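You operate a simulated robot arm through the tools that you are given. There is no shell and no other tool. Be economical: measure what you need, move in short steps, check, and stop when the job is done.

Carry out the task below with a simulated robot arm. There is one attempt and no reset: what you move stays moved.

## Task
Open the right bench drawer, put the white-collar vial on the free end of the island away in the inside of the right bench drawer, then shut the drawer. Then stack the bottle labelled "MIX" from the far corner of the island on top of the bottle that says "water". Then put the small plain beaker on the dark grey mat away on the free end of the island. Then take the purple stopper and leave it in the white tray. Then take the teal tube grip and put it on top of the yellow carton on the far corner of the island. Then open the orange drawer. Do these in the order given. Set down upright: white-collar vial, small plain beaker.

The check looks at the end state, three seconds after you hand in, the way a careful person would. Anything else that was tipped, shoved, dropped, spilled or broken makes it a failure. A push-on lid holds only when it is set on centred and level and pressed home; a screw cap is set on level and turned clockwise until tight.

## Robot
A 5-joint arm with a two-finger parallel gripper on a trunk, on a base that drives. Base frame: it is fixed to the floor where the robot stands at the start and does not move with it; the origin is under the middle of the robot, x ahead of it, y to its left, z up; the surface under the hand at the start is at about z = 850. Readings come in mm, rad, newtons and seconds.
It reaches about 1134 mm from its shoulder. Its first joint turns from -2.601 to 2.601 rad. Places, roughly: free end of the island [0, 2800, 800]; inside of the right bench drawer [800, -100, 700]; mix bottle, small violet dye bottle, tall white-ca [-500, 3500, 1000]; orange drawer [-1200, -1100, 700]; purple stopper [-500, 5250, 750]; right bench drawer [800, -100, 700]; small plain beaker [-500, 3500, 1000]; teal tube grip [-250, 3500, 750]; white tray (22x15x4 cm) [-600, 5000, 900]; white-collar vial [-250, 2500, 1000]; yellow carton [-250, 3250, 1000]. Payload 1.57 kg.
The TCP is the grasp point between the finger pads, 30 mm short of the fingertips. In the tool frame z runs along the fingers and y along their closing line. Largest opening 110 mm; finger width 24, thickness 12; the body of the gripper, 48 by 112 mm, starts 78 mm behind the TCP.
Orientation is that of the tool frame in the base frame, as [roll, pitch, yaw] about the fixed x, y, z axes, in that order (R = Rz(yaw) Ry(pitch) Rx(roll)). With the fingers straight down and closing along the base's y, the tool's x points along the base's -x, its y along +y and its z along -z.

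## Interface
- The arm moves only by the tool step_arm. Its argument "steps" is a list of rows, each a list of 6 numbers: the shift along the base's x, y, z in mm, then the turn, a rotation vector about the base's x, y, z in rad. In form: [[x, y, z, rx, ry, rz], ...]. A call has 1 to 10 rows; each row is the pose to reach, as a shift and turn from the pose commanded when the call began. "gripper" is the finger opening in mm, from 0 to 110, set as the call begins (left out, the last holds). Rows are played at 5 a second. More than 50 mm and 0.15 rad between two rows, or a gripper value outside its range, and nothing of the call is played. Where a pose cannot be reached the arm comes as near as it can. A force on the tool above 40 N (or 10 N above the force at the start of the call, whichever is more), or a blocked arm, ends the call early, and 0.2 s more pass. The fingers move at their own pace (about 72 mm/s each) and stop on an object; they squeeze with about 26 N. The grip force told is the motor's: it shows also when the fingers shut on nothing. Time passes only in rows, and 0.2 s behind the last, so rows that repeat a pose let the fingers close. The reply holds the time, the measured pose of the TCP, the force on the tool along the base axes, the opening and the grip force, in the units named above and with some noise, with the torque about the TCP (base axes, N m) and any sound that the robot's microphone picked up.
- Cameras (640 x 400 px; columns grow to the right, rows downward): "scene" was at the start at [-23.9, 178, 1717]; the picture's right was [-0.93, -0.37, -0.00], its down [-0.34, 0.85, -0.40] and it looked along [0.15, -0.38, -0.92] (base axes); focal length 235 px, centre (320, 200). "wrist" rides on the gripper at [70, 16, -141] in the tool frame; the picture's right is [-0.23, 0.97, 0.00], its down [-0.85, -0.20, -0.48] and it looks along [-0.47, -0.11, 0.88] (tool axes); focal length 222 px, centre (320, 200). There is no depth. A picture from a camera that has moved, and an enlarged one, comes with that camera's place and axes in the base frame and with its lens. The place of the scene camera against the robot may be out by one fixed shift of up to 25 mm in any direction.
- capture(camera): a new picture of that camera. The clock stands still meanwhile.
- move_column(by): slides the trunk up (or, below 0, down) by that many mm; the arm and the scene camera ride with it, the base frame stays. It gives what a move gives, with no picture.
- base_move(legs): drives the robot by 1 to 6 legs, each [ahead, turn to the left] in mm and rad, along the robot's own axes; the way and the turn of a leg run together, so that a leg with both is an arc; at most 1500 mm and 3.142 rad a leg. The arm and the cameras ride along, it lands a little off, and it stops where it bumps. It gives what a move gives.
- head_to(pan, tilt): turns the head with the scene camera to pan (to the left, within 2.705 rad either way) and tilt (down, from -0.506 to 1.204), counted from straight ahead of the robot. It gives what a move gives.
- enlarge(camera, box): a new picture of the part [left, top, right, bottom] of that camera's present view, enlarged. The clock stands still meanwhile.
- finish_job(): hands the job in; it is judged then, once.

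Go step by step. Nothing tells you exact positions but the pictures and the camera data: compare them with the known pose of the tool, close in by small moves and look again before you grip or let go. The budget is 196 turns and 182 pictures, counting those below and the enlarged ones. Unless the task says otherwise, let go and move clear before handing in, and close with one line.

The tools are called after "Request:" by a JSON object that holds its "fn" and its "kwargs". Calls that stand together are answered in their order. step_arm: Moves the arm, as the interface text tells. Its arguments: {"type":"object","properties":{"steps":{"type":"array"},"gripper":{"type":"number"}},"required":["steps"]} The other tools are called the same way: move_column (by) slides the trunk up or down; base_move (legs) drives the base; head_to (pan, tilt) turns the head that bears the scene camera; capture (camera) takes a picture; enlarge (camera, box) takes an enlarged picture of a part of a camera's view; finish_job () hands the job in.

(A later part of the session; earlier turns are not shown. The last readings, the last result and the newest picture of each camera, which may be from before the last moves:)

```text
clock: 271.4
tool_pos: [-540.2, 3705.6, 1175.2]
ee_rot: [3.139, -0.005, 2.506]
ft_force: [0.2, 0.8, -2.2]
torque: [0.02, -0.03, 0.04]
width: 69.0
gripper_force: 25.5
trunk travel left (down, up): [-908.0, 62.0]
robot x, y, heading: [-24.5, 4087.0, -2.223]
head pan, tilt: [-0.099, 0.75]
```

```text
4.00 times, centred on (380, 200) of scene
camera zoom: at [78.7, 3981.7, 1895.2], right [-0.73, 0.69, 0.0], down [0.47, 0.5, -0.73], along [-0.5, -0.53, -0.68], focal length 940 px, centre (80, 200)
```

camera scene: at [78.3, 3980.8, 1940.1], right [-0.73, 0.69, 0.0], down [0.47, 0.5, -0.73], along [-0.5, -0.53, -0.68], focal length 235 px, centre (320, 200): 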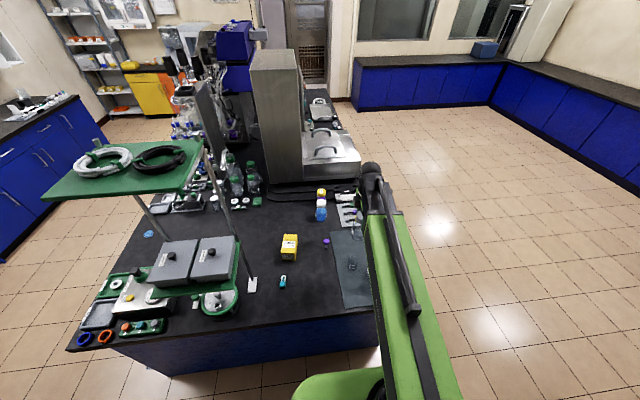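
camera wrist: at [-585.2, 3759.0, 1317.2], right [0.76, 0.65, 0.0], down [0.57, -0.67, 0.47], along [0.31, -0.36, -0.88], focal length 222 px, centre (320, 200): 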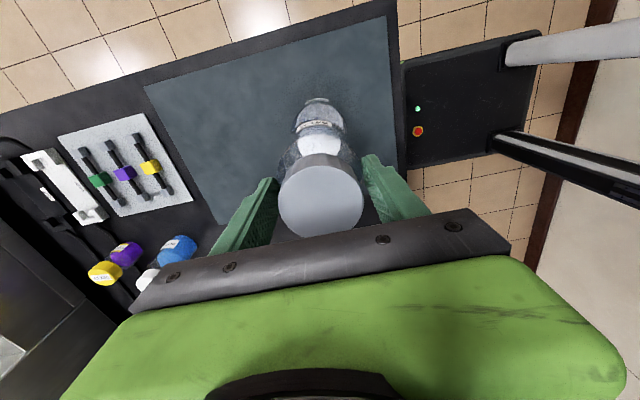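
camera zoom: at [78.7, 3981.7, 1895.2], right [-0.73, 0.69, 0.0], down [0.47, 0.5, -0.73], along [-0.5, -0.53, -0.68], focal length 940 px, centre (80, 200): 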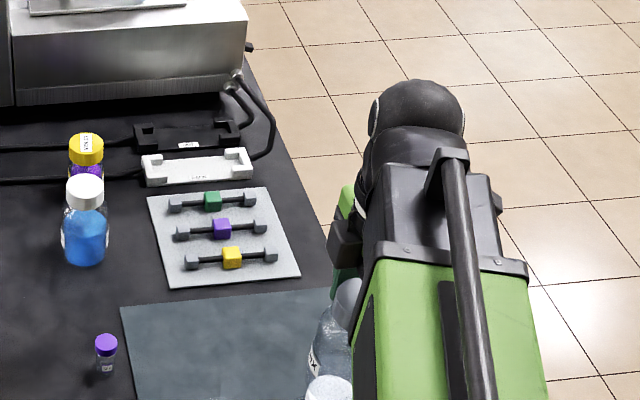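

Alignment looks right. I'll lower in small steps to contact.

Request:
{"fn": "move_column", "kwargs": {"by": -14}}

Request:
{"fn": "move_column", "kwargs": {"by": -4}}

Request:
{"fn": "move_column", "kwargs": {"by": -3}}

Request:
{"fn": "capture", "kwargs": {"camera": "wrist"}}

```text
clock: 272.0
tool_pos: [-540.0, 3705.7, 1161.5]
ee_rot: [3.14, -0.005, 2.508]
ft_force: [-0.8, -0.1, -1.0]
torque: [-0.05, 0.01, -0.01]
width: 69.1
gripper_force: 25.7
trunk travel left (down, up): [-894.0, 76.0]
robot x, y, heading: [-25.1, 4092.1, -2.232]
head pan, tilt: [-0.099, 0.75]
```

```text
clock: 272.5
tool_pos: [-540.0, 3705.9, 1156.0]
ee_rot: [3.138, -0.004, 2.507]
ft_force: [-0.9, -0.7, -2.3]
torque: [-0.01, -0.01, -0.03]
width: 68.9
gripper_force: 25.5
trunk travel left (down, up): [-890.0, 80.0]
robot x, y, heading: [-24.8, 4086.2, -2.228]
head pan, tilt: [-0.099, 0.75]
```

```text
clock: 273.0
tool_pos: [-539.8, 3706.1, 1154.9]
ee_rot: [3.138, -0.005, 2.506]
ft_force: [0.1, -0.3, 2.1]
torque: [0.08, -0.1, -0.02]
width: 69.0
gripper_force: 26.4
trunk travel left (down, up): [-887.0, 83.0]
robot x, y, heading: [-25.8, 4085.6, -2.223]
head pan, tilt: [-0.099, 0.75]
```

```text
94 pictures are left
camera wrist: at [-584.9, 3759.1, 1296.4], right [0.76, 0.65, 0.0], down [0.57, -0.67, 0.47], along [0.31, -0.36, -0.88], focal length 222 px, centre (320, 200)
```

wrist: 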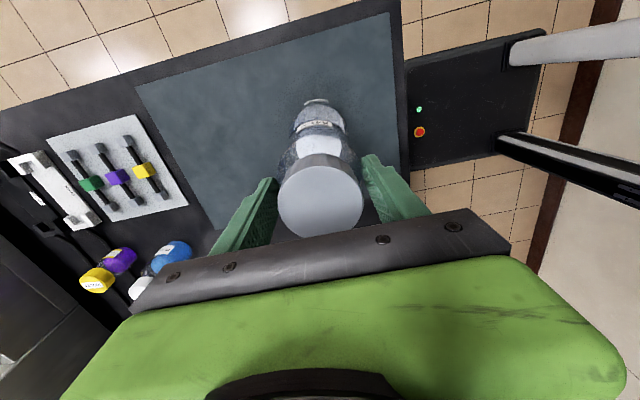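

Contact (force went from −2 to +2 N). I'll release and rise.

Request:
{"fn": "step_arm", "kwargs": {"steps": [[0, 0, 0, 0, 0, 0], [0, 0, 0, 0, 0, 0], [0, 0, 0, 0, 0, 0]], "gripper": 92}}

Request:
{"fn": "move_column", "kwargs": {"by": 80}}

Request:
{"fn": "capture", "kwargs": {"camera": "wrist"}}

```text
clock: 273.8
tool_pos: [-538.9, 3705.3, 1154.4]
ee_rot: [3.141, -0.005, 2.506]
ft_force: [-0.4, 0.0, 0.2]
torque: [0.03, -0.04, 0.01]
width: 92.0
gripper_force: 0.3
trunk travel left (down, up): [-887.0, 83.0]
robot x, y, heading: [-25.8, 4086.8, -2.227]
head pan, tilt: [-0.099, 0.75]
```

```text
clock: 275.0
tool_pos: [-540.8, 3705.7, 1233.7]
ee_rot: [3.14, -0.006, 2.505]
ft_force: [-0.3, 0.0, -0.2]
torque: [0.0, -0.03, -0.03]
width: 92.0
gripper_force: 0.1
trunk travel left (down, up): [-967.0, 3.0]
robot x, y, heading: [-25.7, 4087.5, -2.228]
head pan, tilt: [-0.099, 0.75]
```

```text
93 pictures are left
camera wrist: at [-585.1, 3759.0, 1376.2], right [0.76, 0.65, 0.0], down [0.57, -0.67, 0.47], along [0.31, -0.36, -0.88], focal length 222 px, centre (320, 200)
```

wrist: 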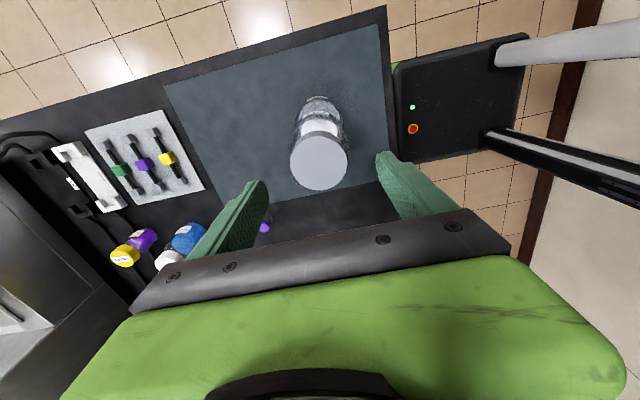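

MIX stands on WATER. Next the beaker, near (-486, 3600); the camera sits on the stack's side, so I'll spin the hand 180° while moving over to it.

Request:
{"fn": "step_arm", "kwargs": {"steps": [[6, -11, 0, 0, 0, -0.149], [11, -21, 0, 0, 0, -0.298], [17, -32, 0, 0, 0, -0.447], [22, -42, 0, 0, 0, -0.596], [28, -53, 0, 0, 0, -0.745], [33, -64, 0, 0, 0, -0.894], [39, -74, 0, 0, 0, -1.043], [44, -85, 0, 0, 0, -1.192], [50, -95, 0, 0, 0, -1.341], [55, -106, 0, 0, 0, -1.49]], "gripper": 80}}

Request:
{"fn": "step_arm", "kwargs": {"steps": [[0, 0, 0, 0, 0, -0.149], [0, 0, 0, 0, 0, -0.298], [0, 0, 0, 0, 0, -0.447], [0, 0, 0, 0, 0, -0.596], [0, 0, 0, 0, 0, -0.745], [0, 0, 0, 0, 0, -0.894], [0, 0, 0, 0, 0, -1.043], [0, 0, 0, 0, 0, -1.192], [0, 0, 0, 0, 0, -1.341], [0, 0, 0, 0, 0, -1.49]]}}

Request:
{"fn": "step_arm", "kwargs": {"steps": [[0, 0, 0, 0, 0, -0.14], [0, 0, 0, 0, 0, -0.16], [0, 0, 0, 0, 0, -0.16]]}}

Request:
{"fn": "capture", "kwargs": {"camera": "wrist"}}

```text
clock: 277.2
tool_pos: [-484.6, 3598.7, 1234.1]
ee_rot: [3.14, -0.006, 1.014]
ft_force: [-0.1, -0.4, -0.9]
torque: [-0.02, 0.02, 0.0]
width: 80.3
gripper_force: 0.0
trunk travel left (down, up): [-967.0, 3.0]
robot x, y, heading: [-24.2, 4089.3, -2.227]
head pan, tilt: [-0.099, 0.75]
```

```text
clock: 279.4
tool_pos: [-484.1, 3598.8, 1233.9]
ee_rot: [3.138, -0.005, -0.477]
ft_force: [0.6, 0.3, -0.1]
torque: [0.02, -0.03, -0.01]
width: 79.8
gripper_force: 0.0
trunk travel left (down, up): [-967.0, 3.0]
robot x, y, heading: [-25.5, 4089.1, -2.225]
head pan, tilt: [-0.099, 0.75]
```

```text
clock: 280.2
tool_pos: [-484.2, 3599.0, 1234.0]
ee_rot: [3.138, -0.005, -0.635]
ft_force: [-0.3, 0.4, -1.2]
torque: [-0.01, -0.03, 0.0]
width: 79.8
gripper_force: 0.1
trunk travel left (down, up): [-967.0, 3.0]
robot x, y, heading: [-25.4, 4088.5, -2.227]
head pan, tilt: [-0.099, 0.75]
```

```text
92 pictures are left
camera wrist: at [-438.2, 3545.5, 1376.3], right [-0.76, -0.65, 0.0], down [-0.57, 0.67, 0.47], along [-0.31, 0.36, -0.88], focal length 222 px, centre (320, 200)
```

wrist: 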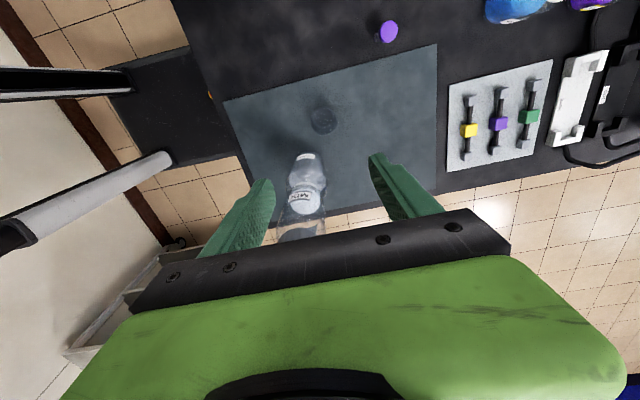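

The beaker is at about (-493, 3598). I'll centre and descend 260 mm, then check.

Request:
{"fn": "step_arm", "kwargs": {"steps": [[-8, -1, 0, 0, 0, 0], [-8, -1, 0, 0, 0, 0]]}}

Request:
{"fn": "move_column", "kwargs": {"by": -255}}

Request:
{"fn": "capture", "kwargs": {"camera": "wrist"}}

Request:
{"fn": "capture", "kwargs": {"camera": "scene"}}

```text
clock: 280.8
tool_pos: [-492.2, 3598.2, 1234.3]
ee_rot: [3.138, -0.005, -0.632]
ft_force: [0.5, 0.1, 0.1]
torque: [0.0, -0.02, 0.0]
width: 79.8
gripper_force: 0.1
trunk travel left (down, up): [-967.0, 3.0]
robot x, y, heading: [-22.0, 4088.9, -2.224]
head pan, tilt: [-0.099, 0.75]
```

```text
clock: 283.4
tool_pos: [-493.0, 3598.6, 978.9]
ee_rot: [3.137, -0.004, -0.633]
ft_force: [-0.4, 0.1, -0.2]
torque: [0.01, 0.03, 0.01]
width: 80.2
gripper_force: 0.1
trunk travel left (down, up): [-712.0, 258.0]
robot x, y, heading: [-27.5, 4084.3, -2.224]
head pan, tilt: [-0.099, 0.75]
```

```text
91 pictures are left
camera wrist: at [-446.3, 3544.6, 1121.3], right [-0.76, -0.65, 0.0], down [-0.57, 0.67, 0.47], along [-0.31, 0.36, -0.88], focal length 222 px, centre (320, 200)
```

wrist: 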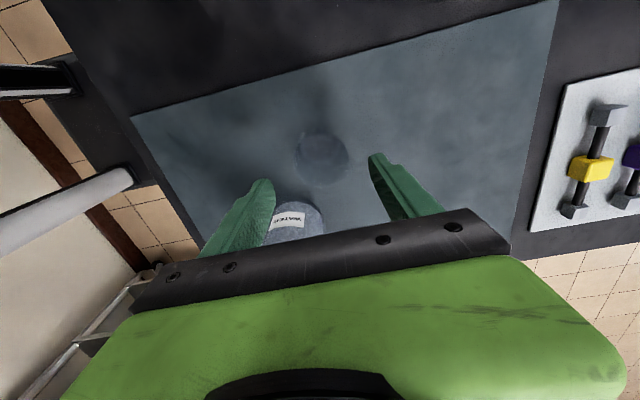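

```text
90 pictures are left
camera scene: at [78.8, 3981.8, 1699.2], right [-0.73, 0.69, 0.0], down [0.47, 0.5, -0.73], along [-0.5, -0.53, -0.68], focal length 235 px, centre (320, 200)
```

scene: 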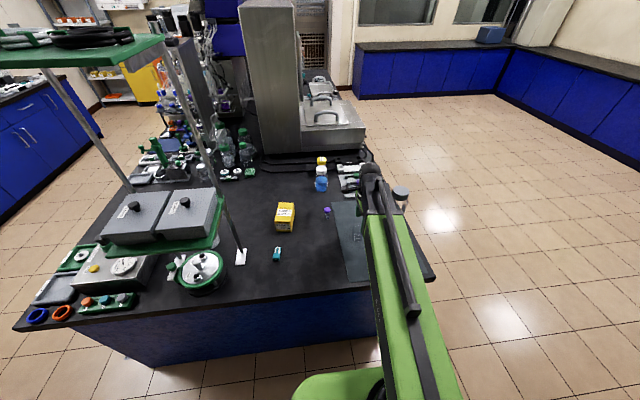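

The beaker's rim is at about z 910. I'll shift slightly away from the stack and descend to grip.

Request:
{"fn": "step_arm", "kwargs": {"steps": [[5, -4, 0, 0, 0, 0], [5, -4, 0, 0, 0, 0]]}}

Request:
{"fn": "move_column", "kwargs": {"by": -50}}

Request:
{"fn": "capture", "kwargs": {"camera": "wrist"}}

Request:
{"fn": "enlarge", "kwargs": {"camera": "scene", "box": [320, 150, 440, 225]}}

```text
clock: 284.0
tool_pos: [-487.1, 3595.0, 979.0]
ee_rot: [-3.142, -0.004, -0.636]
ft_force: [0.0, -0.6, 0.0]
torque: [-0.03, 0.03, -0.03]
width: 80.1
gripper_force: 0.0
trunk travel left (down, up): [-712.0, 258.0]
robot x, y, heading: [-24.9, 4087.3, -2.226]
head pan, tilt: [-0.099, 0.75]
```

```text
clock: 284.9
tool_pos: [-488.1, 3594.5, 927.9]
ee_rot: [3.137, -0.006, -0.634]
ft_force: [0.0, 0.4, 0.7]
torque: [0.01, -0.01, -0.01]
width: 79.8
gripper_force: 0.1
trunk travel left (down, up): [-662.0, 308.0]
robot x, y, heading: [-25.8, 4088.9, -2.227]
head pan, tilt: [-0.099, 0.75]
```

```text
89 pictures are left
camera wrist: at [-441.4, 3540.8, 1071.3], right [-0.76, -0.65, 0.0], down [-0.57, 0.67, 0.47], along [-0.31, 0.36, -0.88], focal length 222 px, centre (320, 200)
```

wrist: 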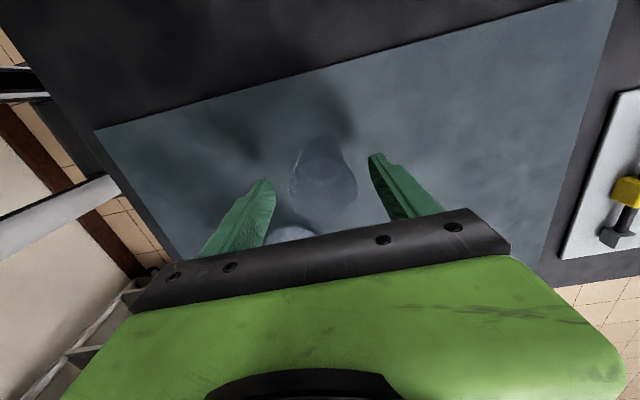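

```text
5.33 times, centred on (380, 188) of scene
camera zoom: at [78.8, 3981.8, 1649.2], right [-0.73, 0.69, 0.0], down [0.47, 0.5, -0.73], along [-0.5, -0.53, -0.68], focal length 1254 px, centre (0, 267)
```

zoom: 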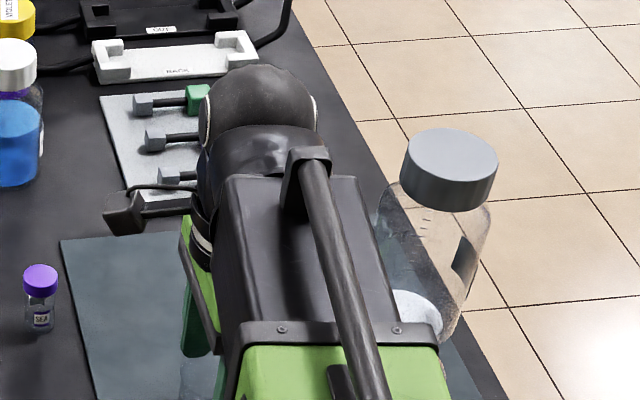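

There's ~30 mm gap to the stacked bottles. I'll lower the last 35 mm and close on the beaker.

Request:
{"fn": "move_column", "kwargs": {"by": -36}}

Request:
{"fn": "step_arm", "kwargs": {"steps": [[0, 0, 0, 0, 0, 0], [0, 0, 0, 0, 0, 0], [0, 0, 0, 0, 0, 0]], "gripper": 20}}

Request:
{"fn": "move_column", "kwargs": {"by": 40}}

Request:
{"fn": "capture", "kwargs": {"camera": "wrist"}}

```text
clock: 285.7
tool_pos: [-488.6, 3594.2, 892.2]
ee_rot: [3.138, -0.006, -0.634]
ft_force: [-0.3, -0.4, -0.2]
torque: [0.01, -0.01, 0.01]
width: 80.1
gripper_force: 0.1
trunk travel left (down, up): [-626.0, 344.0]
robot x, y, heading: [-26.9, 4087.7, -2.227]
head pan, tilt: [-0.099, 0.75]
```

```text
clock: 286.5
tool_pos: [-488.8, 3596.1, 892.8]
ee_rot: [3.14, -0.005, -0.635]
ft_force: [1.0, -0.2, 0.1]
torque: [-0.01, 0.02, 0.02]
width: 49.5
gripper_force: 25.6
trunk travel left (down, up): [-626.0, 344.0]
robot x, y, heading: [-26.6, 4088.4, -2.229]
head pan, tilt: [-0.099, 0.75]
```

```text
clock: 287.4
tool_pos: [-488.5, 3595.4, 932.7]
ee_rot: [3.139, -0.005, -0.634]
ft_force: [0.3, 0.1, 0.4]
torque: [0.02, -0.01, 0.03]
width: 49.3
gripper_force: 26.1
trunk travel left (down, up): [-666.0, 304.0]
robot x, y, heading: [-27.2, 4090.2, -2.233]
head pan, tilt: [-0.099, 0.75]
```

```text
87 pictures are left
camera wrist: at [-441.4, 3540.7, 1075.2], right [-0.76, -0.65, 0.0], down [-0.57, 0.67, 0.47], along [-0.31, 0.36, -0.88], focal length 222 px, centre (320, 200)
```

wrist: 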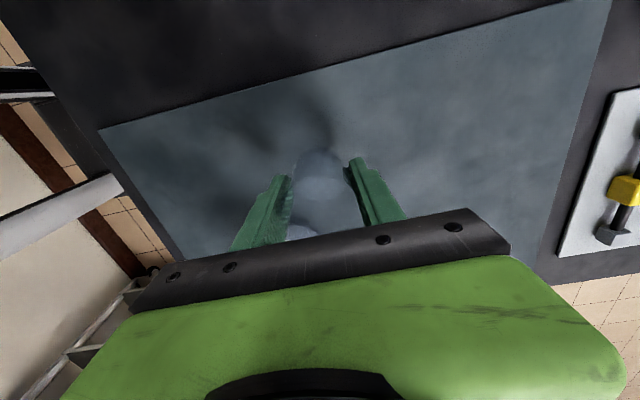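

The beaker is held (49 mm wide). I'll raise fully, retract, back off, and go up the passage to face the free end of the island.

Request:
{"fn": "move_column", "kwargs": {"by": 300}}

Request:
{"fn": "base_move", "kwargs": {"legs": [[-130, 0]]}}

Request:
{"fn": "step_arm", "kwargs": {"steps": [[24, 32, 0, 0, 0, 0], [48, 64, 0, 0, 0, 0]]}}

Request:
{"fn": "base_move", "kwargs": {"legs": [[0, -1.555]]}}

Request:
{"fn": "base_move", "kwargs": {"legs": [[-800, 0]]}}

Request:
{"fn": "base_move", "kwargs": {"legs": [[0, 1.571]]}}

Request:
{"fn": "capture", "kwargs": {"camera": "scene"}}

```text
clock: 290.4
tool_pos: [-488.5, 3593.9, 1232.7]
ee_rot: [3.141, -0.006, -0.634]
ft_force: [0.0, -0.1, -0.6]
torque: [0.0, -0.01, 0.0]
width: 47.9
gripper_force: 25.9
trunk travel left (down, up): [-966.0, 4.0]
robot x, y, heading: [-24.7, 4079.9, -2.23]
head pan, tilt: [-0.099, 0.75]
```

```text
clock: 291.6
tool_pos: [-406.8, 3699.8, 1234.0]
ee_rot: [3.136, -0.005, -0.634]
ft_force: [0.1, 0.0, 0.4]
torque: [-0.1, 0.03, 0.01]
width: 48.0
gripper_force: 25.8
trunk travel left (down, up): [-966.0, 4.0]
robot x, y, heading: [58.1, 4189.6, -2.228]
head pan, tilt: [-0.099, 0.75]
```

```text
clock: 292.2
tool_pos: [-358.9, 3764.3, 1232.4]
ee_rot: [3.138, -0.005, -0.636]
ft_force: [-0.3, -0.6, -1.1]
torque: [0.01, -0.02, -0.02]
width: 48.0
gripper_force: 25.9
trunk travel left (down, up): [-966.0, 4.0]
robot x, y, heading: [54.2, 4191.7, -2.226]
head pan, tilt: [-0.099, 0.75]
```

```text
clock: 296.4
tool_pos: [-375.4, 4603.7, 1232.9]
ee_rot: [3.14, -0.008, -2.198]
ft_force: [-0.4, 1.1, -0.8]
torque: [-0.06, 0.03, -0.02]
width: 47.9
gripper_force: 26.5
trunk travel left (down, up): [-966.0, 4.0]
robot x, y, heading: [76.6, 4221.1, 2.498]
head pan, tilt: [-0.099, 0.75]
```

```text
clock: 300.8
tool_pos: [271.7, 4117.6, 1233.4]
ee_rot: [3.137, -0.006, -2.189]
ft_force: [-0.6, 0.3, -0.1]
torque: [-0.04, 0.02, -0.03]
width: 48.0
gripper_force: 26.5
trunk travel left (down, up): [-966.0, 4.0]
robot x, y, heading: [728.7, 3744.9, 2.512]
head pan, tilt: [-0.099, 0.75]
```

```text
clock: 305.0
tool_pos: [356.7, 3282.2, 1232.3]
ee_rot: [3.14, -0.005, -0.61]
ft_force: [0.4, -1.1, -0.5]
torque: [0.04, 0.04, 0.04]
width: 48.1
gripper_force: 26.4
trunk travel left (down, up): [-966.0, 4.0]
robot x, y, heading: [763.0, 3716.4, -2.211]
head pan, tilt: [-0.099, 0.75]
```

```text
86 pictures are left
camera scene: at [870.9, 3612.9, 1953.1], right [-0.74, 0.67, 0.0], down [0.46, 0.51, -0.73], along [-0.49, -0.54, -0.68], focal length 235 px, centre (320, 200)
```

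scene: 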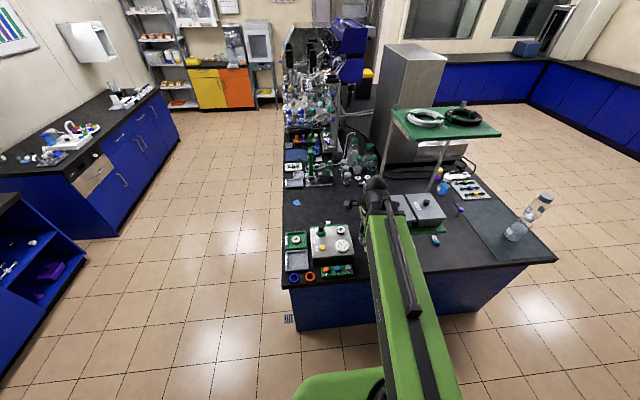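

The stack stands well. I'll drive forward 165 mm and extend over the tester to the empty area near (u≈2365, v≈-1630).

Request:
{"fn": "base_move", "kwargs": {"legs": [[165, 0]]}}

Request:
{"fn": "step_arm", "kwargs": {"steps": [[-20, -40, 0, 0, 0, 0], [-40, -80, 0, 0, 0, 0], [-60, -120, 0, 0, 0, 0], [-80, -160, 0, 0, 0, 0], [-100, -200, 0, 0, 0, 0], [-120, -240, 0, 0, 0, 0], [-138, -276, 0, 0, 0, 0], [-138, -276, 0, 0, 0, 0]]}}

Request:
{"fn": "capture", "kwargs": {"camera": "wrist"}}

Request:
{"fn": "capture", "kwargs": {"camera": "scene"}}

```text
clock: 306.4
tool_pos: [257.4, 3146.8, 1232.6]
ee_rot: [3.14, -0.006, -0.61]
ft_force: [-0.6, -0.3, -0.6]
torque: [0.04, 0.0, 0.0]
width: 48.2
gripper_force: 25.8
trunk travel left (down, up): [-966.0, 4.0]
robot x, y, heading: [665.9, 3583.6, -2.205]
head pan, tilt: [-0.099, 0.75]
```

```text
clock: 308.2
tool_pos: [120.5, 2872.1, 1234.0]
ee_rot: [3.139, -0.006, -0.611]
ft_force: [0.3, -0.2, 0.1]
torque: [-0.01, 0.02, 0.01]
width: 47.8
gripper_force: 25.8
trunk travel left (down, up): [-966.0, 4.0]
robot x, y, heading: [665.6, 3587.0, -2.208]
head pan, tilt: [-0.099, 0.75]
```

```text
85 pictures are left
camera wrist: at [168.1, 2820.0, 1375.6], right [-0.74, -0.67, 0.0], down [-0.59, 0.66, 0.47], along [-0.32, 0.35, -0.88], focal length 222 px, centre (320, 200)
```

wrist: 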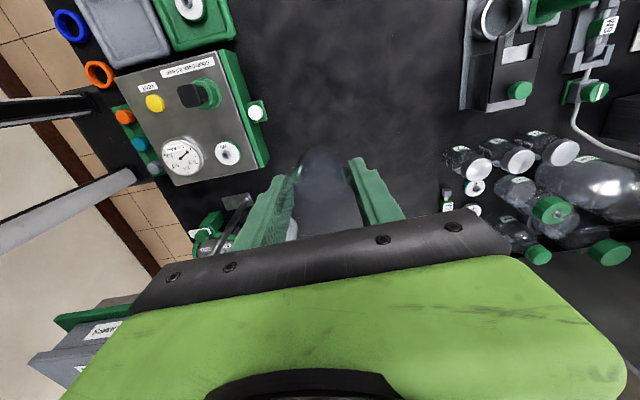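

```text
84 pictures are left
camera scene: at [772.0, 3480.7, 1953.2], right [-0.74, 0.67, 0.0], down [0.46, 0.51, -0.73], along [-0.49, -0.54, -0.68], focal length 235 px, centre (320, 200)
```

scene: 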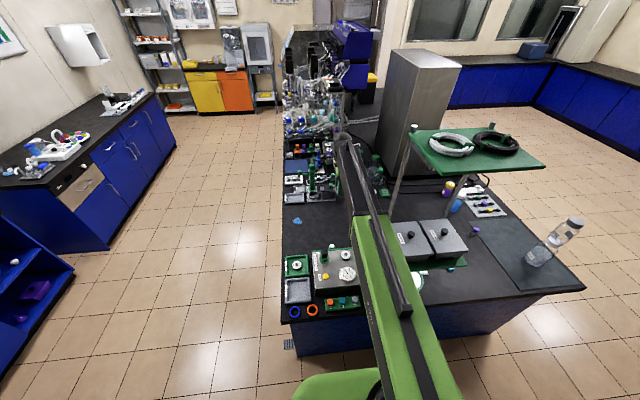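

The hand is above the empty area at (2370, -1627). I'll shift 20 mm away from the tester's knob and lower in stages.

Request:
{"fn": "step_arm", "kwargs": {"steps": [[-16, 12, 0, 0, 0, 0], [-16, 12, 0, 0, 0, 0]]}}

Request:
{"fn": "move_column", "kwargs": {"by": -250}}

Request:
{"fn": "capture", "kwargs": {"camera": "wrist"}}

Request:
{"fn": "capture", "kwargs": {"camera": "scene"}}

```text
clock: 308.8
tool_pos: [103.9, 2885.0, 1232.7]
ee_rot: [3.139, -0.006, -0.61]
ft_force: [0.1, -0.3, 0.0]
torque: [0.01, 0.0, 0.01]
width: 48.0
gripper_force: 26.6
trunk travel left (down, up): [-966.0, 4.0]
robot x, y, heading: [665.2, 3583.2, -2.207]
head pan, tilt: [-0.099, 0.75]
```

```text
clock: 311.4
tool_pos: [103.9, 2884.2, 983.0]
ee_rot: [3.14, -0.005, -0.612]
ft_force: [-0.1, 0.8, 0.2]
torque: [0.01, 0.02, -0.03]
width: 47.9
gripper_force: 26.4
trunk travel left (down, up): [-716.0, 254.0]
robot x, y, heading: [664.0, 3583.2, -2.206]
head pan, tilt: [-0.099, 0.75]
```

```text
83 pictures are left
camera wrist: at [152.0, 2831.5, 1125.3], right [-0.74, -0.67, 0.0], down [-0.59, 0.66, 0.47], along [-0.32, 0.35, -0.88], focal length 222 px, centre (320, 200)
```

wrist: 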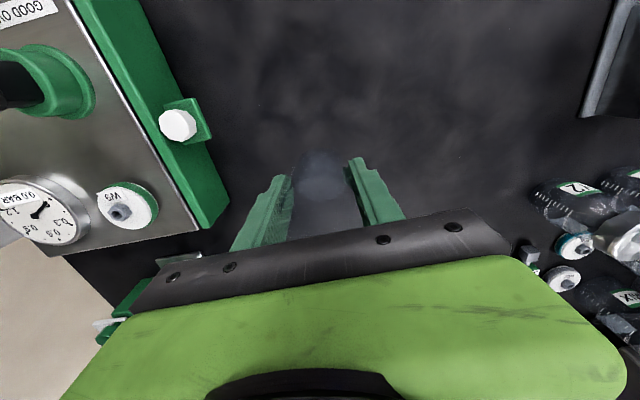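

```text
82 pictures are left
camera scene: at [771.6, 3480.1, 1703.2], right [-0.74, 0.67, 0.0], down [0.46, 0.51, -0.73], along [-0.49, -0.54, -0.68], focal length 235 px, centre (320, 200)
```

scene: 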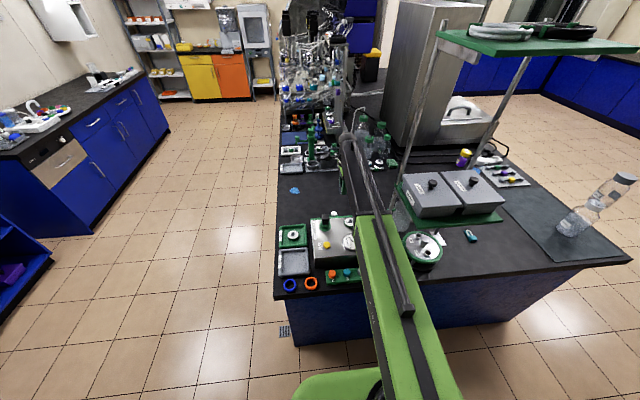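

All clear. I'll lower the rest to contact.

Request:
{"fn": "move_column", "kwargs": {"by": -80}}

Request:
{"fn": "move_column", "kwargs": {"by": -7}}

Request:
{"fn": "move_column", "kwargs": {"by": -4}}

Request:
{"fn": "move_column", "kwargs": {"by": -3}}

```text
clock: 312.6
tool_pos: [103.0, 2884.0, 902.2]
ee_rot: [3.139, -0.005, -0.61]
ft_force: [-0.2, 0.0, 0.0]
torque: [0.04, 0.01, -0.02]
width: 48.3
gripper_force: 26.4
trunk travel left (down, up): [-636.0, 334.0]
robot x, y, heading: [665.1, 3584.1, -2.209]
head pan, tilt: [-0.099, 0.75]
```

```text
clock: 313.1
tool_pos: [104.4, 2884.8, 897.0]
ee_rot: [-3.141, -0.006, -0.61]
ft_force: [0.4, 0.1, -0.1]
torque: [-0.05, 0.0, 0.02]
width: 48.1
gripper_force: 25.9
trunk travel left (down, up): [-629.0, 341.0]
robot x, y, heading: [667.1, 3585.0, -2.205]
head pan, tilt: [-0.099, 0.75]
```

```text
clock: 313.7
tool_pos: [103.4, 2883.4, 891.1]
ee_rot: [3.14, -0.005, -0.611]
ft_force: [-0.2, -0.1, 0.0]
torque: [0.01, 0.0, -0.02]
width: 48.2
gripper_force: 26.2
trunk travel left (down, up): [-625.0, 345.0]
robot x, y, heading: [661.9, 3586.9, -2.206]
head pan, tilt: [-0.099, 0.75]
```

```text
clock: 314.2
tool_pos: [104.1, 2885.7, 889.5]
ee_rot: [3.139, -0.006, -0.61]
ft_force: [-2.1, -1.6, 12.4]
torque: [0.06, 0.03, -0.01]
width: 48.1
gripper_force: 25.7
trunk travel left (down, up): [-622.0, 348.0]
robot x, y, heading: [669.3, 3583.8, -2.202]
head pan, tilt: [-0.099, 0.75]
```

The beaker touches the surface (12 N). I'll release, rise and check.

Request:
{"fn": "step_arm", "kwargs": {"steps": [[0, 0, 0, 0, 0, 0], [0, 0, 0, 0, 0, 0], [0, 0, 0, 0, 0, 0]], "gripper": 85}}

Request:
{"fn": "move_column", "kwargs": {"by": 340}}

Request:
{"fn": "capture", "kwargs": {"camera": "wrist"}}

```text
clock: 315.0
tool_pos: [104.3, 2884.6, 888.3]
ee_rot: [3.139, -0.006, -0.612]
ft_force: [-0.5, -0.5, 0.2]
torque: [-0.04, -0.01, 0.05]
width: 84.9
gripper_force: 0.1
trunk travel left (down, up): [-622.0, 348.0]
robot x, y, heading: [665.8, 3582.8, -2.209]
head pan, tilt: [-0.099, 0.75]
```

```text
clock: 318.3
tool_pos: [103.8, 2884.7, 1228.6]
ee_rot: [3.139, -0.006, -0.612]
ft_force: [0.2, 0.0, -0.2]
torque: [0.0, -0.01, 0.03]
width: 85.0
gripper_force: 0.1
trunk travel left (down, up): [-962.0, 8.0]
robot x, y, heading: [662.6, 3585.7, -2.204]
head pan, tilt: [-0.099, 0.75]
```

```text
81 pictures are left
camera wrist: at [152.0, 2831.5, 1371.2], right [-0.74, -0.67, 0.0], down [-0.59, 0.66, 0.47], along [-0.32, 0.35, -0.88], focal length 222 px, centre (320, 200)
```

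wrist: 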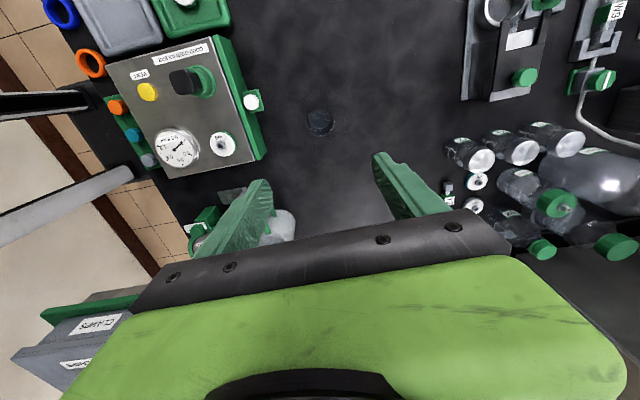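

The beaker stands in the free area. Next the purple stopper: both it and the white tray are on the trolley. I'll retract, back off, turn and drive toward the trolley.

Request:
{"fn": "step_arm", "kwargs": {"steps": [[24, 40, 0, 0, 0, 0], [48, 80, 0, 0, 0, 0], [72, 120, 0, 0, 0, 0], [96, 160, 0, 0, 0, 0], [120, 200, 0, 0, 0, 0], [144, 240, 0, 0, 0, 0], [165, 275, 0, 0, 0, 0]]}}

Request:
{"fn": "base_move", "kwargs": {"legs": [[-155, 0]]}}

Request:
{"fn": "base_move", "kwargs": {"legs": [[0, -1.68]]}}

Request:
{"fn": "base_move", "kwargs": {"legs": [[900, 0]]}}

Request:
{"fn": "head_to", "kwargs": {"pan": -0.1, "tilt": 0.7}}

Request:
{"fn": "capture", "kwargs": {"camera": "scene"}}

```text
clock: 319.9
tool_pos: [269.3, 3159.7, 1229.7]
ee_rot: [3.137, -0.004, -0.61]
ft_force: [0.0, -0.2, 0.5]
torque: [0.0, -0.03, 0.02]
width: 85.1
gripper_force: 0.1
trunk travel left (down, up): [-962.0, 8.0]
robot x, y, heading: [671.1, 3582.3, -2.201]
head pan, tilt: [-0.099, 0.75]
```

```text
clock: 321.3
tool_pos: [362.3, 3287.9, 1229.4]
ee_rot: [3.139, -0.005, -0.611]
ft_force: [0.6, 0.2, 0.7]
torque: [-0.04, 0.0, 0.05]
width: 85.0
gripper_force: 0.1
trunk travel left (down, up): [-962.0, 8.0]
robot x, y, heading: [757.2, 3711.9, -2.209]
head pan, tilt: [-0.099, 0.75]
```

```text
clock: 325.8
tool_pos: [373.6, 4147.8, 1230.3]
ee_rot: [3.138, -0.004, -2.287]
ft_force: [-0.6, 0.4, 0.3]
torque: [0.08, -0.06, 0.03]
width: 84.9
gripper_force: 0.0
trunk travel left (down, up): [-962.0, 8.0]
robot x, y, heading: [785.5, 3742.3, 2.414]
head pan, tilt: [-0.099, 0.75]
```

```text
clock: 330.5
tool_pos: [-297.2, 4749.4, 1228.4]
ee_rot: [3.14, -0.006, -2.286]
ft_force: [0.3, -0.7, 0.8]
torque: [0.0, -0.02, -0.01]
width: 84.8
gripper_force: 0.0
trunk travel left (down, up): [-962.0, 8.0]
robot x, y, heading: [109.6, 4343.6, 2.411]
head pan, tilt: [-0.099, 0.75]
```

```text
clock: 331.1
tool_pos: [-295.0, 4749.5, 1229.4]
ee_rot: [3.139, -0.004, -2.286]
ft_force: [-1.1, 0.1, 0.1]
torque: [0.0, 0.02, -0.03]
width: 85.0
gripper_force: 0.1
trunk travel left (down, up): [-962.0, 8.0]
robot x, y, heading: [109.7, 4342.2, 2.412]
head pan, tilt: [-0.099, 0.7]
```

```text
80 pictures are left
camera scene: at [-24.7, 4270.5, 1953.4], right [0.74, 0.68, 0.0], down [0.44, -0.47, -0.76], along [-0.52, 0.56, -0.64], focal length 235 px, centre (320, 200)
```

scene: 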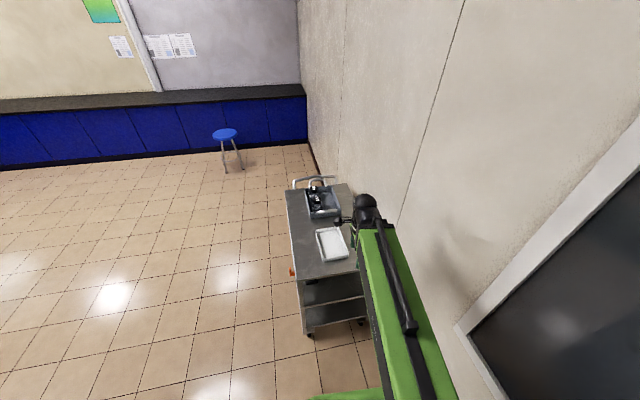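

Request:
{"fn": "capture", "kwargs": {"camera": "wrist"}}

Request:
{"fn": "enlarge", "kwargs": {"camera": "scene", "box": [270, 160, 390, 270]}}

```text
79 pictures are left
camera wrist: at [-352.2, 4707.7, 1371.4], right [-0.59, 0.81, 0.0], down [0.71, 0.51, 0.47], along [0.38, 0.28, -0.88], focal length 222 px, centre (320, 200)
```

wrist: 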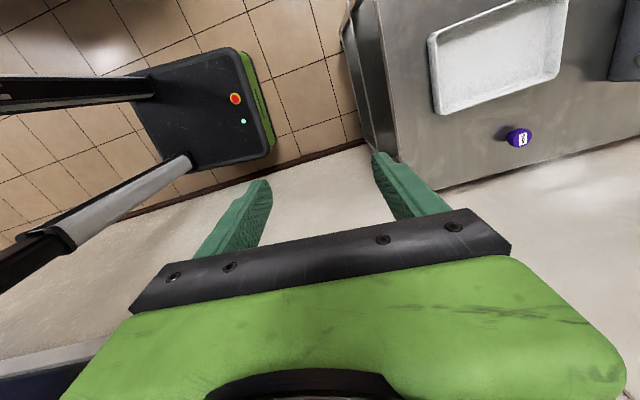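

```text
3.64 times, centred on (330, 215) of scene
camera zoom: at [-24.7, 4270.5, 1953.4], right [0.74, 0.68, 0.0], down [0.44, -0.47, -0.76], along [-0.52, 0.56, -0.64], focal length 855 px, centre (284, 146)
```

zoom: 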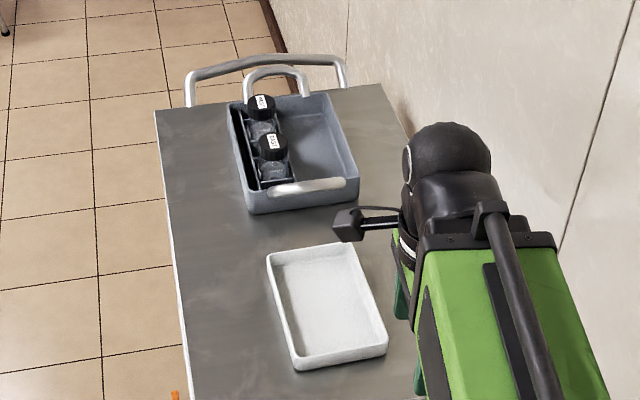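

The stopper lies beside the white tray on the trolley. I'll drive 120 mm closer and move the hand toward the stopper for a better measurement.

Request:
{"fn": "base_move", "kwargs": {"legs": [[120, 0]]}}

Request:
{"fn": "step_arm", "kwargs": {"steps": [[-16, 40, 0, 0, 0, 0], [-32, 80, 0, 0, 0, 0], [-48, 120, 0, 0, 0, 0], [-64, 160, 0, 0, 0, 0], [-80, 200, 0, 0, 0, 0], [-96, 240, 0, 0, 0, 0], [-110, 270, 0, 0, 0, 0]], "gripper": 70}}

Request:
{"fn": "capture", "kwargs": {"camera": "wrist"}}

```text
clock: 332.4
tool_pos: [-388.8, 4832.8, 1226.8]
ee_rot: [-3.14, -0.006, -2.287]
ft_force: [-0.7, 0.8, 1.0]
torque: [-0.04, -0.08, 0.0]
width: 84.7
gripper_force: 0.0
trunk travel left (down, up): [-962.0, 8.0]
robot x, y, heading: [21.6, 4426.2, 2.411]
head pan, tilt: [-0.099, 0.7]
```

```text
clock: 334.0
tool_pos: [-497.9, 5102.1, 1229.6]
ee_rot: [3.139, -0.005, -2.285]
ft_force: [0.3, 0.5, -0.6]
torque: [0.01, 0.0, 0.01]
width: 70.2
gripper_force: 0.1
trunk travel left (down, up): [-962.0, 8.0]
robot x, y, heading: [24.4, 4423.0, 2.413]
head pan, tilt: [-0.099, 0.7]
```

```text
77 pictures are left
camera wrist: at [-554.4, 5060.6, 1371.0], right [-0.59, 0.81, 0.0], down [0.71, 0.52, 0.47], along [0.38, 0.28, -0.88], focal length 222 px, centre (320, 200)
```

wrist: 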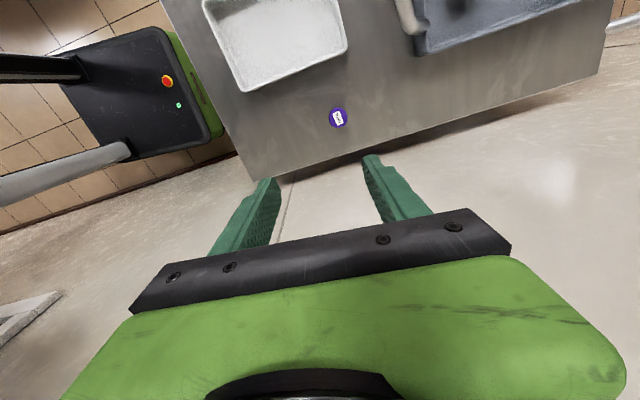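

The stopper triangulates to (-521, 5133), top z≈874; the tray's centre is about (-587, 4952). I'll move over the stopper and descend partway.

Request:
{"fn": "step_arm", "kwargs": {"steps": [[-12, 16, 0, 0, 0, 0], [-23, 31, 0, 0, 0, 0], [-23, 31, 0, 0, 0, 0]]}}

Request:
{"fn": "move_column", "kwargs": {"by": -270}}

Request:
{"fn": "capture", "kwargs": {"camera": "wrist"}}

Request:
{"fn": "capture", "kwargs": {"camera": "scene"}}

```text
clock: 334.8
tool_pos: [-520.2, 5131.2, 1229.5]
ee_rot: [3.139, -0.007, -2.287]
ft_force: [0.6, 0.0, -0.1]
torque: [0.01, 0.01, 0.0]
width: 70.2
gripper_force: 0.2
trunk travel left (down, up): [-962.0, 8.0]
robot x, y, heading: [22.4, 4420.6, 2.413]
head pan, tilt: [-0.099, 0.7]
```

```text
clock: 337.5
tool_pos: [-519.3, 5132.6, 957.6]
ee_rot: [3.14, -0.006, -2.286]
ft_force: [0.0, 0.1, -0.3]
torque: [0.0, -0.01, 0.0]
width: 70.2
gripper_force: 0.0
trunk travel left (down, up): [-692.0, 278.0]
robot x, y, heading: [19.1, 4423.9, 2.407]
head pan, tilt: [-0.099, 0.7]
```

```text
76 pictures are left
camera wrist: at [-577.0, 5090.8, 1101.3], right [-0.59, 0.81, 0.0], down [0.71, 0.52, 0.47], along [0.38, 0.28, -0.88], focal length 222 px, centre (320, 200)
```

wrist: 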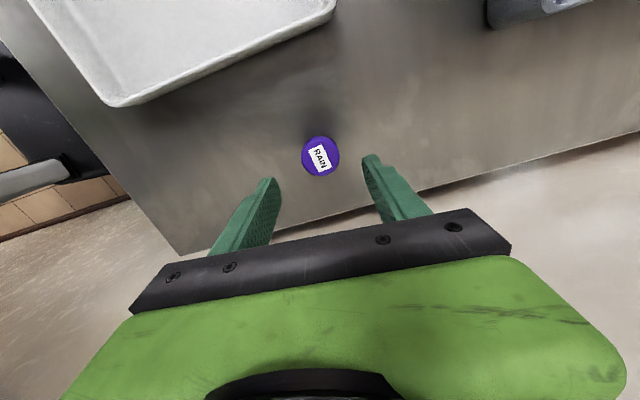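

```text
75 pictures are left
camera scene: at [-116.1, 4352.2, 1683.5], right [0.74, 0.68, 0.0], down [0.44, -0.47, -0.77], along [-0.52, 0.56, -0.64], focal length 235 px, centre (320, 200)
```

scene: 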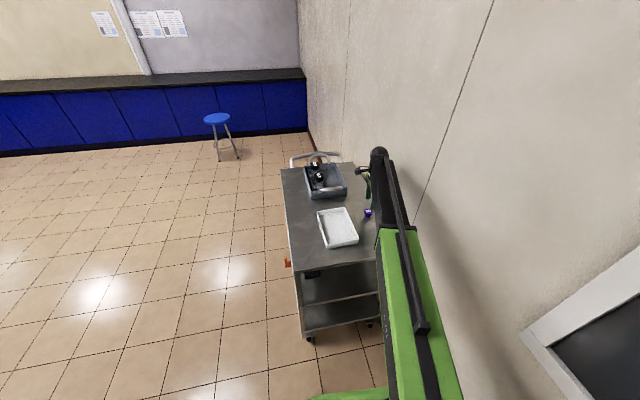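

The stopper's top is confirmed at z≈875, 40 mm wide. I'll lower more and look at its height above the trolley.

Request:
{"fn": "step_arm", "kwargs": {"steps": [[-2, 0, 0, 0, 0, 0], [-2, 0, 0, 0, 0, 0]]}}

Request:
{"fn": "move_column", "kwargs": {"by": -55}}

Request:
{"fn": "enlarge", "kwargs": {"camera": "wrist", "box": [240, 130, 400, 230]}}

```text
clock: 338.1
tool_pos: [-522.9, 5132.9, 959.1]
ee_rot: [3.14, -0.005, -2.285]
ft_force: [0.7, 0.4, 0.2]
torque: [0.02, 0.0, -0.02]
width: 69.9
gripper_force: 0.0
trunk travel left (down, up): [-692.0, 278.0]
robot x, y, heading: [24.4, 4424.2, 2.412]
head pan, tilt: [-0.099, 0.7]
```

```text
clock: 339.1
tool_pos: [-521.9, 5132.9, 903.0]
ee_rot: [3.139, -0.005, -2.286]
ft_force: [0.2, -0.3, 0.3]
torque: [0.02, -0.02, 0.0]
width: 70.0
gripper_force: 0.1
trunk travel left (down, up): [-637.0, 333.0]
robot x, y, heading: [21.6, 4421.0, 2.411]
head pan, tilt: [-0.099, 0.7]
```

```text
4.00 times, centred on (320, 180) of wrist
camera zoom: at [-579.0, 5090.9, 1046.3], right [-0.59, 0.81, 0.0], down [0.71, 0.51, 0.47], along [0.38, 0.28, -0.88], focal length 888 px, centre (320, 280)
```

zoom: 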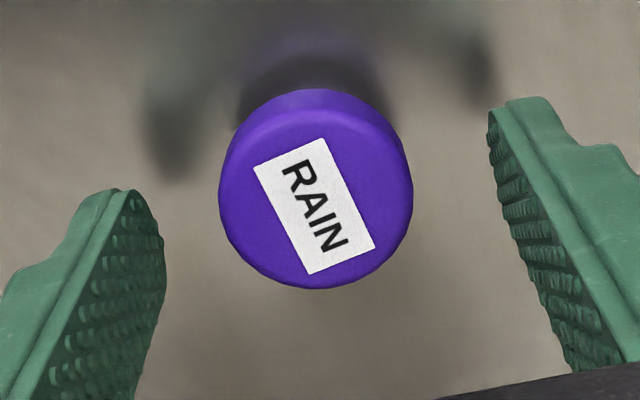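

The stopper is low (~15 mm). I'll lower 12 mm more so the fingertips straddle it, then close.

Request:
{"fn": "move_column", "kwargs": {"by": -10}}

Request:
{"fn": "move_column", "kwargs": {"by": -3}}

Request:
{"fn": "step_arm", "kwargs": {"steps": [[0, 0, 0, 0, 0, 0], [0, 0, 0, 0, 0, 0], [0, 0, 0, 0, 0, 0]], "gripper": 15}}

Request:
{"fn": "move_column", "kwargs": {"by": 40}}

Request:
{"fn": "capture", "kwargs": {"camera": "wrist"}}

```text
clock: 339.7
tool_pos: [-522.7, 5133.6, 894.6]
ee_rot: [3.137, -0.006, -2.286]
ft_force: [-0.3, -0.3, 0.2]
torque: [-0.02, 0.01, 0.02]
width: 70.0
gripper_force: 0.0
trunk travel left (down, up): [-627.0, 343.0]
robot x, y, heading: [22.2, 4426.2, 2.413]
head pan, tilt: [-0.099, 0.7]
```

```text
clock: 340.2
tool_pos: [-522.8, 5133.5, 890.8]
ee_rot: [3.141, -0.005, -2.287]
ft_force: [-0.9, 0.2, -0.7]
torque: [0.02, 0.02, 0.0]
width: 69.9
gripper_force: 0.1
trunk travel left (down, up): [-624.0, 346.0]
robot x, y, heading: [23.6, 4424.4, 2.412]
head pan, tilt: [-0.099, 0.7]
```

```text
clock: 341.0
tool_pos: [-521.7, 5133.1, 892.4]
ee_rot: [3.14, -0.004, -2.286]
ft_force: [1.2, -0.9, -0.4]
torque: [0.03, 0.01, 0.01]
width: 37.9
gripper_force: 26.3
trunk travel left (down, up): [-624.0, 346.0]
robot x, y, heading: [19.9, 4420.9, 2.403]
head pan, tilt: [-0.099, 0.7]
```

```text
clock: 341.8
tool_pos: [-521.8, 5133.3, 930.9]
ee_rot: [3.141, -0.006, -2.287]
ft_force: [-0.5, -1.2, -1.1]
torque: [0.02, 0.01, -0.01]
width: 37.8
gripper_force: 26.0
trunk travel left (down, up): [-664.0, 306.0]
robot x, y, heading: [24.5, 4422.8, 2.413]
head pan, tilt: [-0.099, 0.7]
```

```text
73 pictures are left
camera wrist: at [-579.1, 5091.0, 1073.2], right [-0.59, 0.81, 0.0], down [0.71, 0.52, 0.47], along [0.38, 0.28, -0.88], focal length 222 px, centre (320, 200)
```

wrist: 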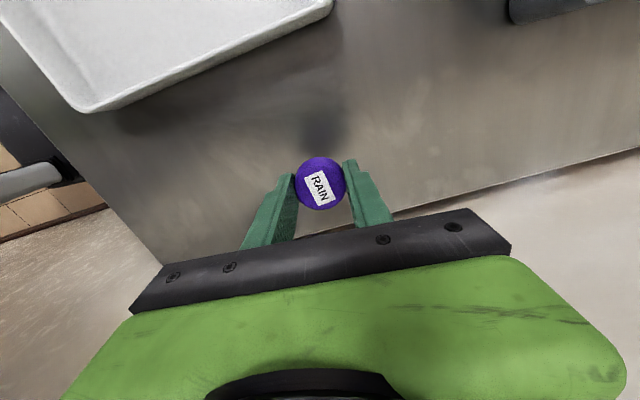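

The stopper is held. I'll raise it and carry it over the tray's centre.

Request:
{"fn": "move_column", "kwargs": {"by": 70}}

Request:
{"fn": "step_arm", "kwargs": {"steps": [[-13, -37, 0, 0, 0, 0], [-26, -74, 0, 0, 0, 0], [-39, -111, 0, 0, 0, 0], [-52, -148, 0, 0, 0, 0], [-63, -183, 0, 0, 0, 0], [-63, -183, 0, 0, 0, 0]]}}

Request:
{"fn": "capture", "kwargs": {"camera": "wrist"}}

```text
clock: 342.9
tool_pos: [-523.2, 5133.0, 1000.7]
ee_rot: [3.139, -0.005, -2.287]
ft_force: [-0.1, -0.1, -1.3]
torque: [-0.02, -0.01, -0.02]
width: 38.1
gripper_force: 26.0
trunk travel left (down, up): [-734.0, 236.0]
robot x, y, heading: [22.3, 4423.7, 2.412]
head pan, tilt: [-0.099, 0.7]
```

```text
clock: 344.3
tool_pos: [-584.6, 4950.0, 1000.6]
ee_rot: [3.14, -0.003, -2.289]
ft_force: [0.0, 0.1, -0.8]
torque: [0.01, -0.01, 0.0]
width: 38.1
gripper_force: 25.8
trunk travel left (down, up): [-734.0, 236.0]
robot x, y, heading: [19.9, 4421.9, 2.408]
head pan, tilt: [-0.099, 0.7]
```

```text
72 pictures are left
camera wrist: at [-642.1, 4907.2, 1143.2], right [-0.58, 0.81, 0.0], down [0.71, 0.51, 0.47], along [0.38, 0.28, -0.88], focal length 222 px, centre (320, 200)
```

wrist: 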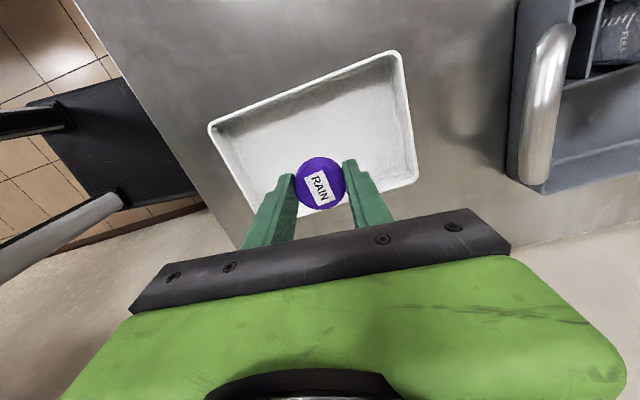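

Straight below is the tray's middle. I'll lower to contact and release.

Request:
{"fn": "move_column", "kwargs": {"by": -90}}

Request:
{"fn": "move_column", "kwargs": {"by": -6}}

Request:
{"fn": "move_column", "kwargs": {"by": -5}}

Request:
{"fn": "enlarge", "kwargs": {"camera": "wrist", "box": [200, 50, 440, 230]}}

```text
clock: 345.5
tool_pos: [-583.9, 4948.5, 910.7]
ee_rot: [3.138, -0.005, -2.288]
ft_force: [0.1, 0.2, -0.6]
torque: [0.01, 0.03, -0.02]
width: 37.8
gripper_force: 26.2
trunk travel left (down, up): [-644.0, 326.0]
robot x, y, heading: [22.2, 4425.3, 2.414]
head pan, tilt: [-0.099, 0.7]
```

```text
clock: 346.1
tool_pos: [-585.4, 4948.6, 906.1]
ee_rot: [3.14, -0.006, -2.286]
ft_force: [-0.1, -1.1, -0.9]
torque: [-0.01, -0.01, -0.03]
width: 37.9
gripper_force: 26.1
trunk travel left (down, up): [-638.0, 332.0]
robot x, y, heading: [22.1, 4421.6, 2.418]
head pan, tilt: [-0.099, 0.7]
```

```text
clock: 346.6
tool_pos: [-585.2, 4949.4, 899.9]
ee_rot: [3.141, -0.005, -2.285]
ft_force: [-0.4, 0.9, -0.6]
torque: [-0.03, 0.0, 0.01]
width: 38.2
gripper_force: 25.9
trunk travel left (down, up): [-633.0, 337.0]
robot x, y, heading: [20.9, 4426.1, 2.412]
head pan, tilt: [-0.099, 0.7]
```

```text
2.22 times, centred on (320, 140) of wrist
camera zoom: at [-641.8, 4907.5, 1042.3], right [-0.59, 0.81, 0.0], down [0.71, 0.52, 0.47], along [0.38, 0.28, -0.88], focal length 494 px, centre (320, 333)
```

zoom: 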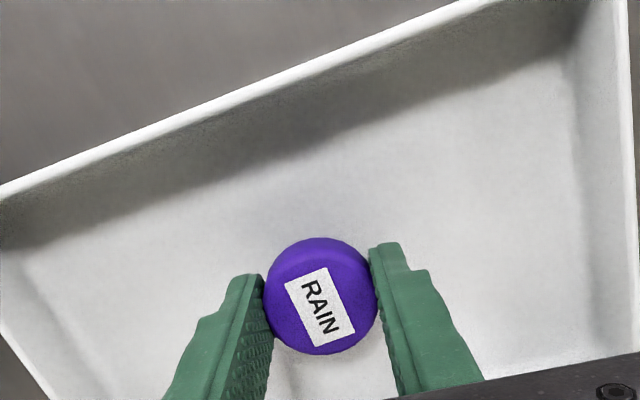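

Request:
{"fn": "move_column", "kwargs": {"by": -4}}

Request:
{"fn": "move_column", "kwargs": {"by": -4}}

Request:
{"fn": "move_column", "kwargs": {"by": -4}}

```text
clock: 347.2
tool_pos: [-585.5, 4948.9, 896.8]
ee_rot: [3.139, -0.006, -2.287]
ft_force: [-0.1, -0.2, -0.7]
torque: [-0.01, -0.03, 0.0]
width: 37.8
gripper_force: 26.0
trunk travel left (down, up): [-629.0, 341.0]
robot x, y, heading: [22.5, 4419.0, 2.41]
head pan, tilt: [-0.099, 0.7]
```

```text
clock: 347.7
tool_pos: [-585.3, 4948.8, 892.6]
ee_rot: [3.136, -0.005, -2.286]
ft_force: [-6.7, 6.0, 32.2]
torque: [0.25, 0.22, 0.08]
width: 37.7
gripper_force: 25.8
trunk travel left (down, up): [-625.0, 345.0]
robot x, y, heading: [25.6, 4421.2, 2.413]
head pan, tilt: [-0.099, 0.7]
```

```text
clock: 348.2
tool_pos: [-584.4, 4947.8, 888.9]
ee_rot: [3.138, -0.006, -2.287]
ft_force: [-4.2, 5.5, 28.7]
torque: [0.12, 0.12, 0.02]
width: 37.4
gripper_force: 26.3
trunk travel left (down, up): [-621.0, 349.0]
robot x, y, heading: [23.5, 4422.9, 2.408]
head pan, tilt: [-0.099, 0.7]
```

Contact with the tray floor. I'll release and rise.

Request:
{"fn": "step_arm", "kwargs": {"steps": [[0, 0, 0, 0, 0, 0], [0, 0, 0, 0, 0, 0], [0, 0, 0, 0, 0, 0]], "gripper": 65}}

Request:
{"fn": "move_column", "kwargs": {"by": 340}}

Request:
{"fn": "capture", "kwargs": {"camera": "wrist"}}

```text
clock: 349.0
tool_pos: [-586.2, 4948.8, 887.4]
ee_rot: [3.139, -0.005, -2.288]
ft_force: [0.1, 0.2, 0.2]
torque: [0.01, -0.06, -0.01]
width: 64.9
gripper_force: 0.1
trunk travel left (down, up): [-621.0, 349.0]
robot x, y, heading: [24.7, 4421.9, 2.413]
head pan, tilt: [-0.099, 0.7]
```

```text
clock: 352.4
tool_pos: [-585.1, 4949.3, 1226.9]
ee_rot: [3.139, -0.005, -2.285]
ft_force: [0.1, 0.1, 1.1]
torque: [0.02, 0.0, 0.01]
width: 65.2
gripper_force: 0.0
trunk travel left (down, up): [-961.0, 9.0]
robot x, y, heading: [18.6, 4426.4, 2.418]
head pan, tilt: [-0.099, 0.7]
```

```text
70 pictures are left
camera wrist: at [-641.9, 4907.5, 1370.2], right [-0.59, 0.81, 0.0], down [0.71, 0.52, 0.47], along [0.38, 0.28, -0.88], focal length 222 px, centre (320, 200)
```

wrist: 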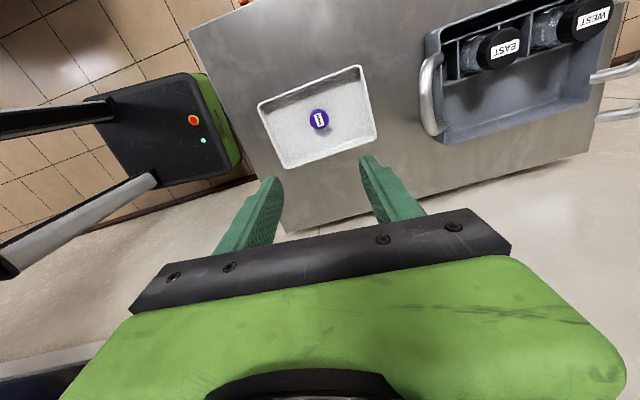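

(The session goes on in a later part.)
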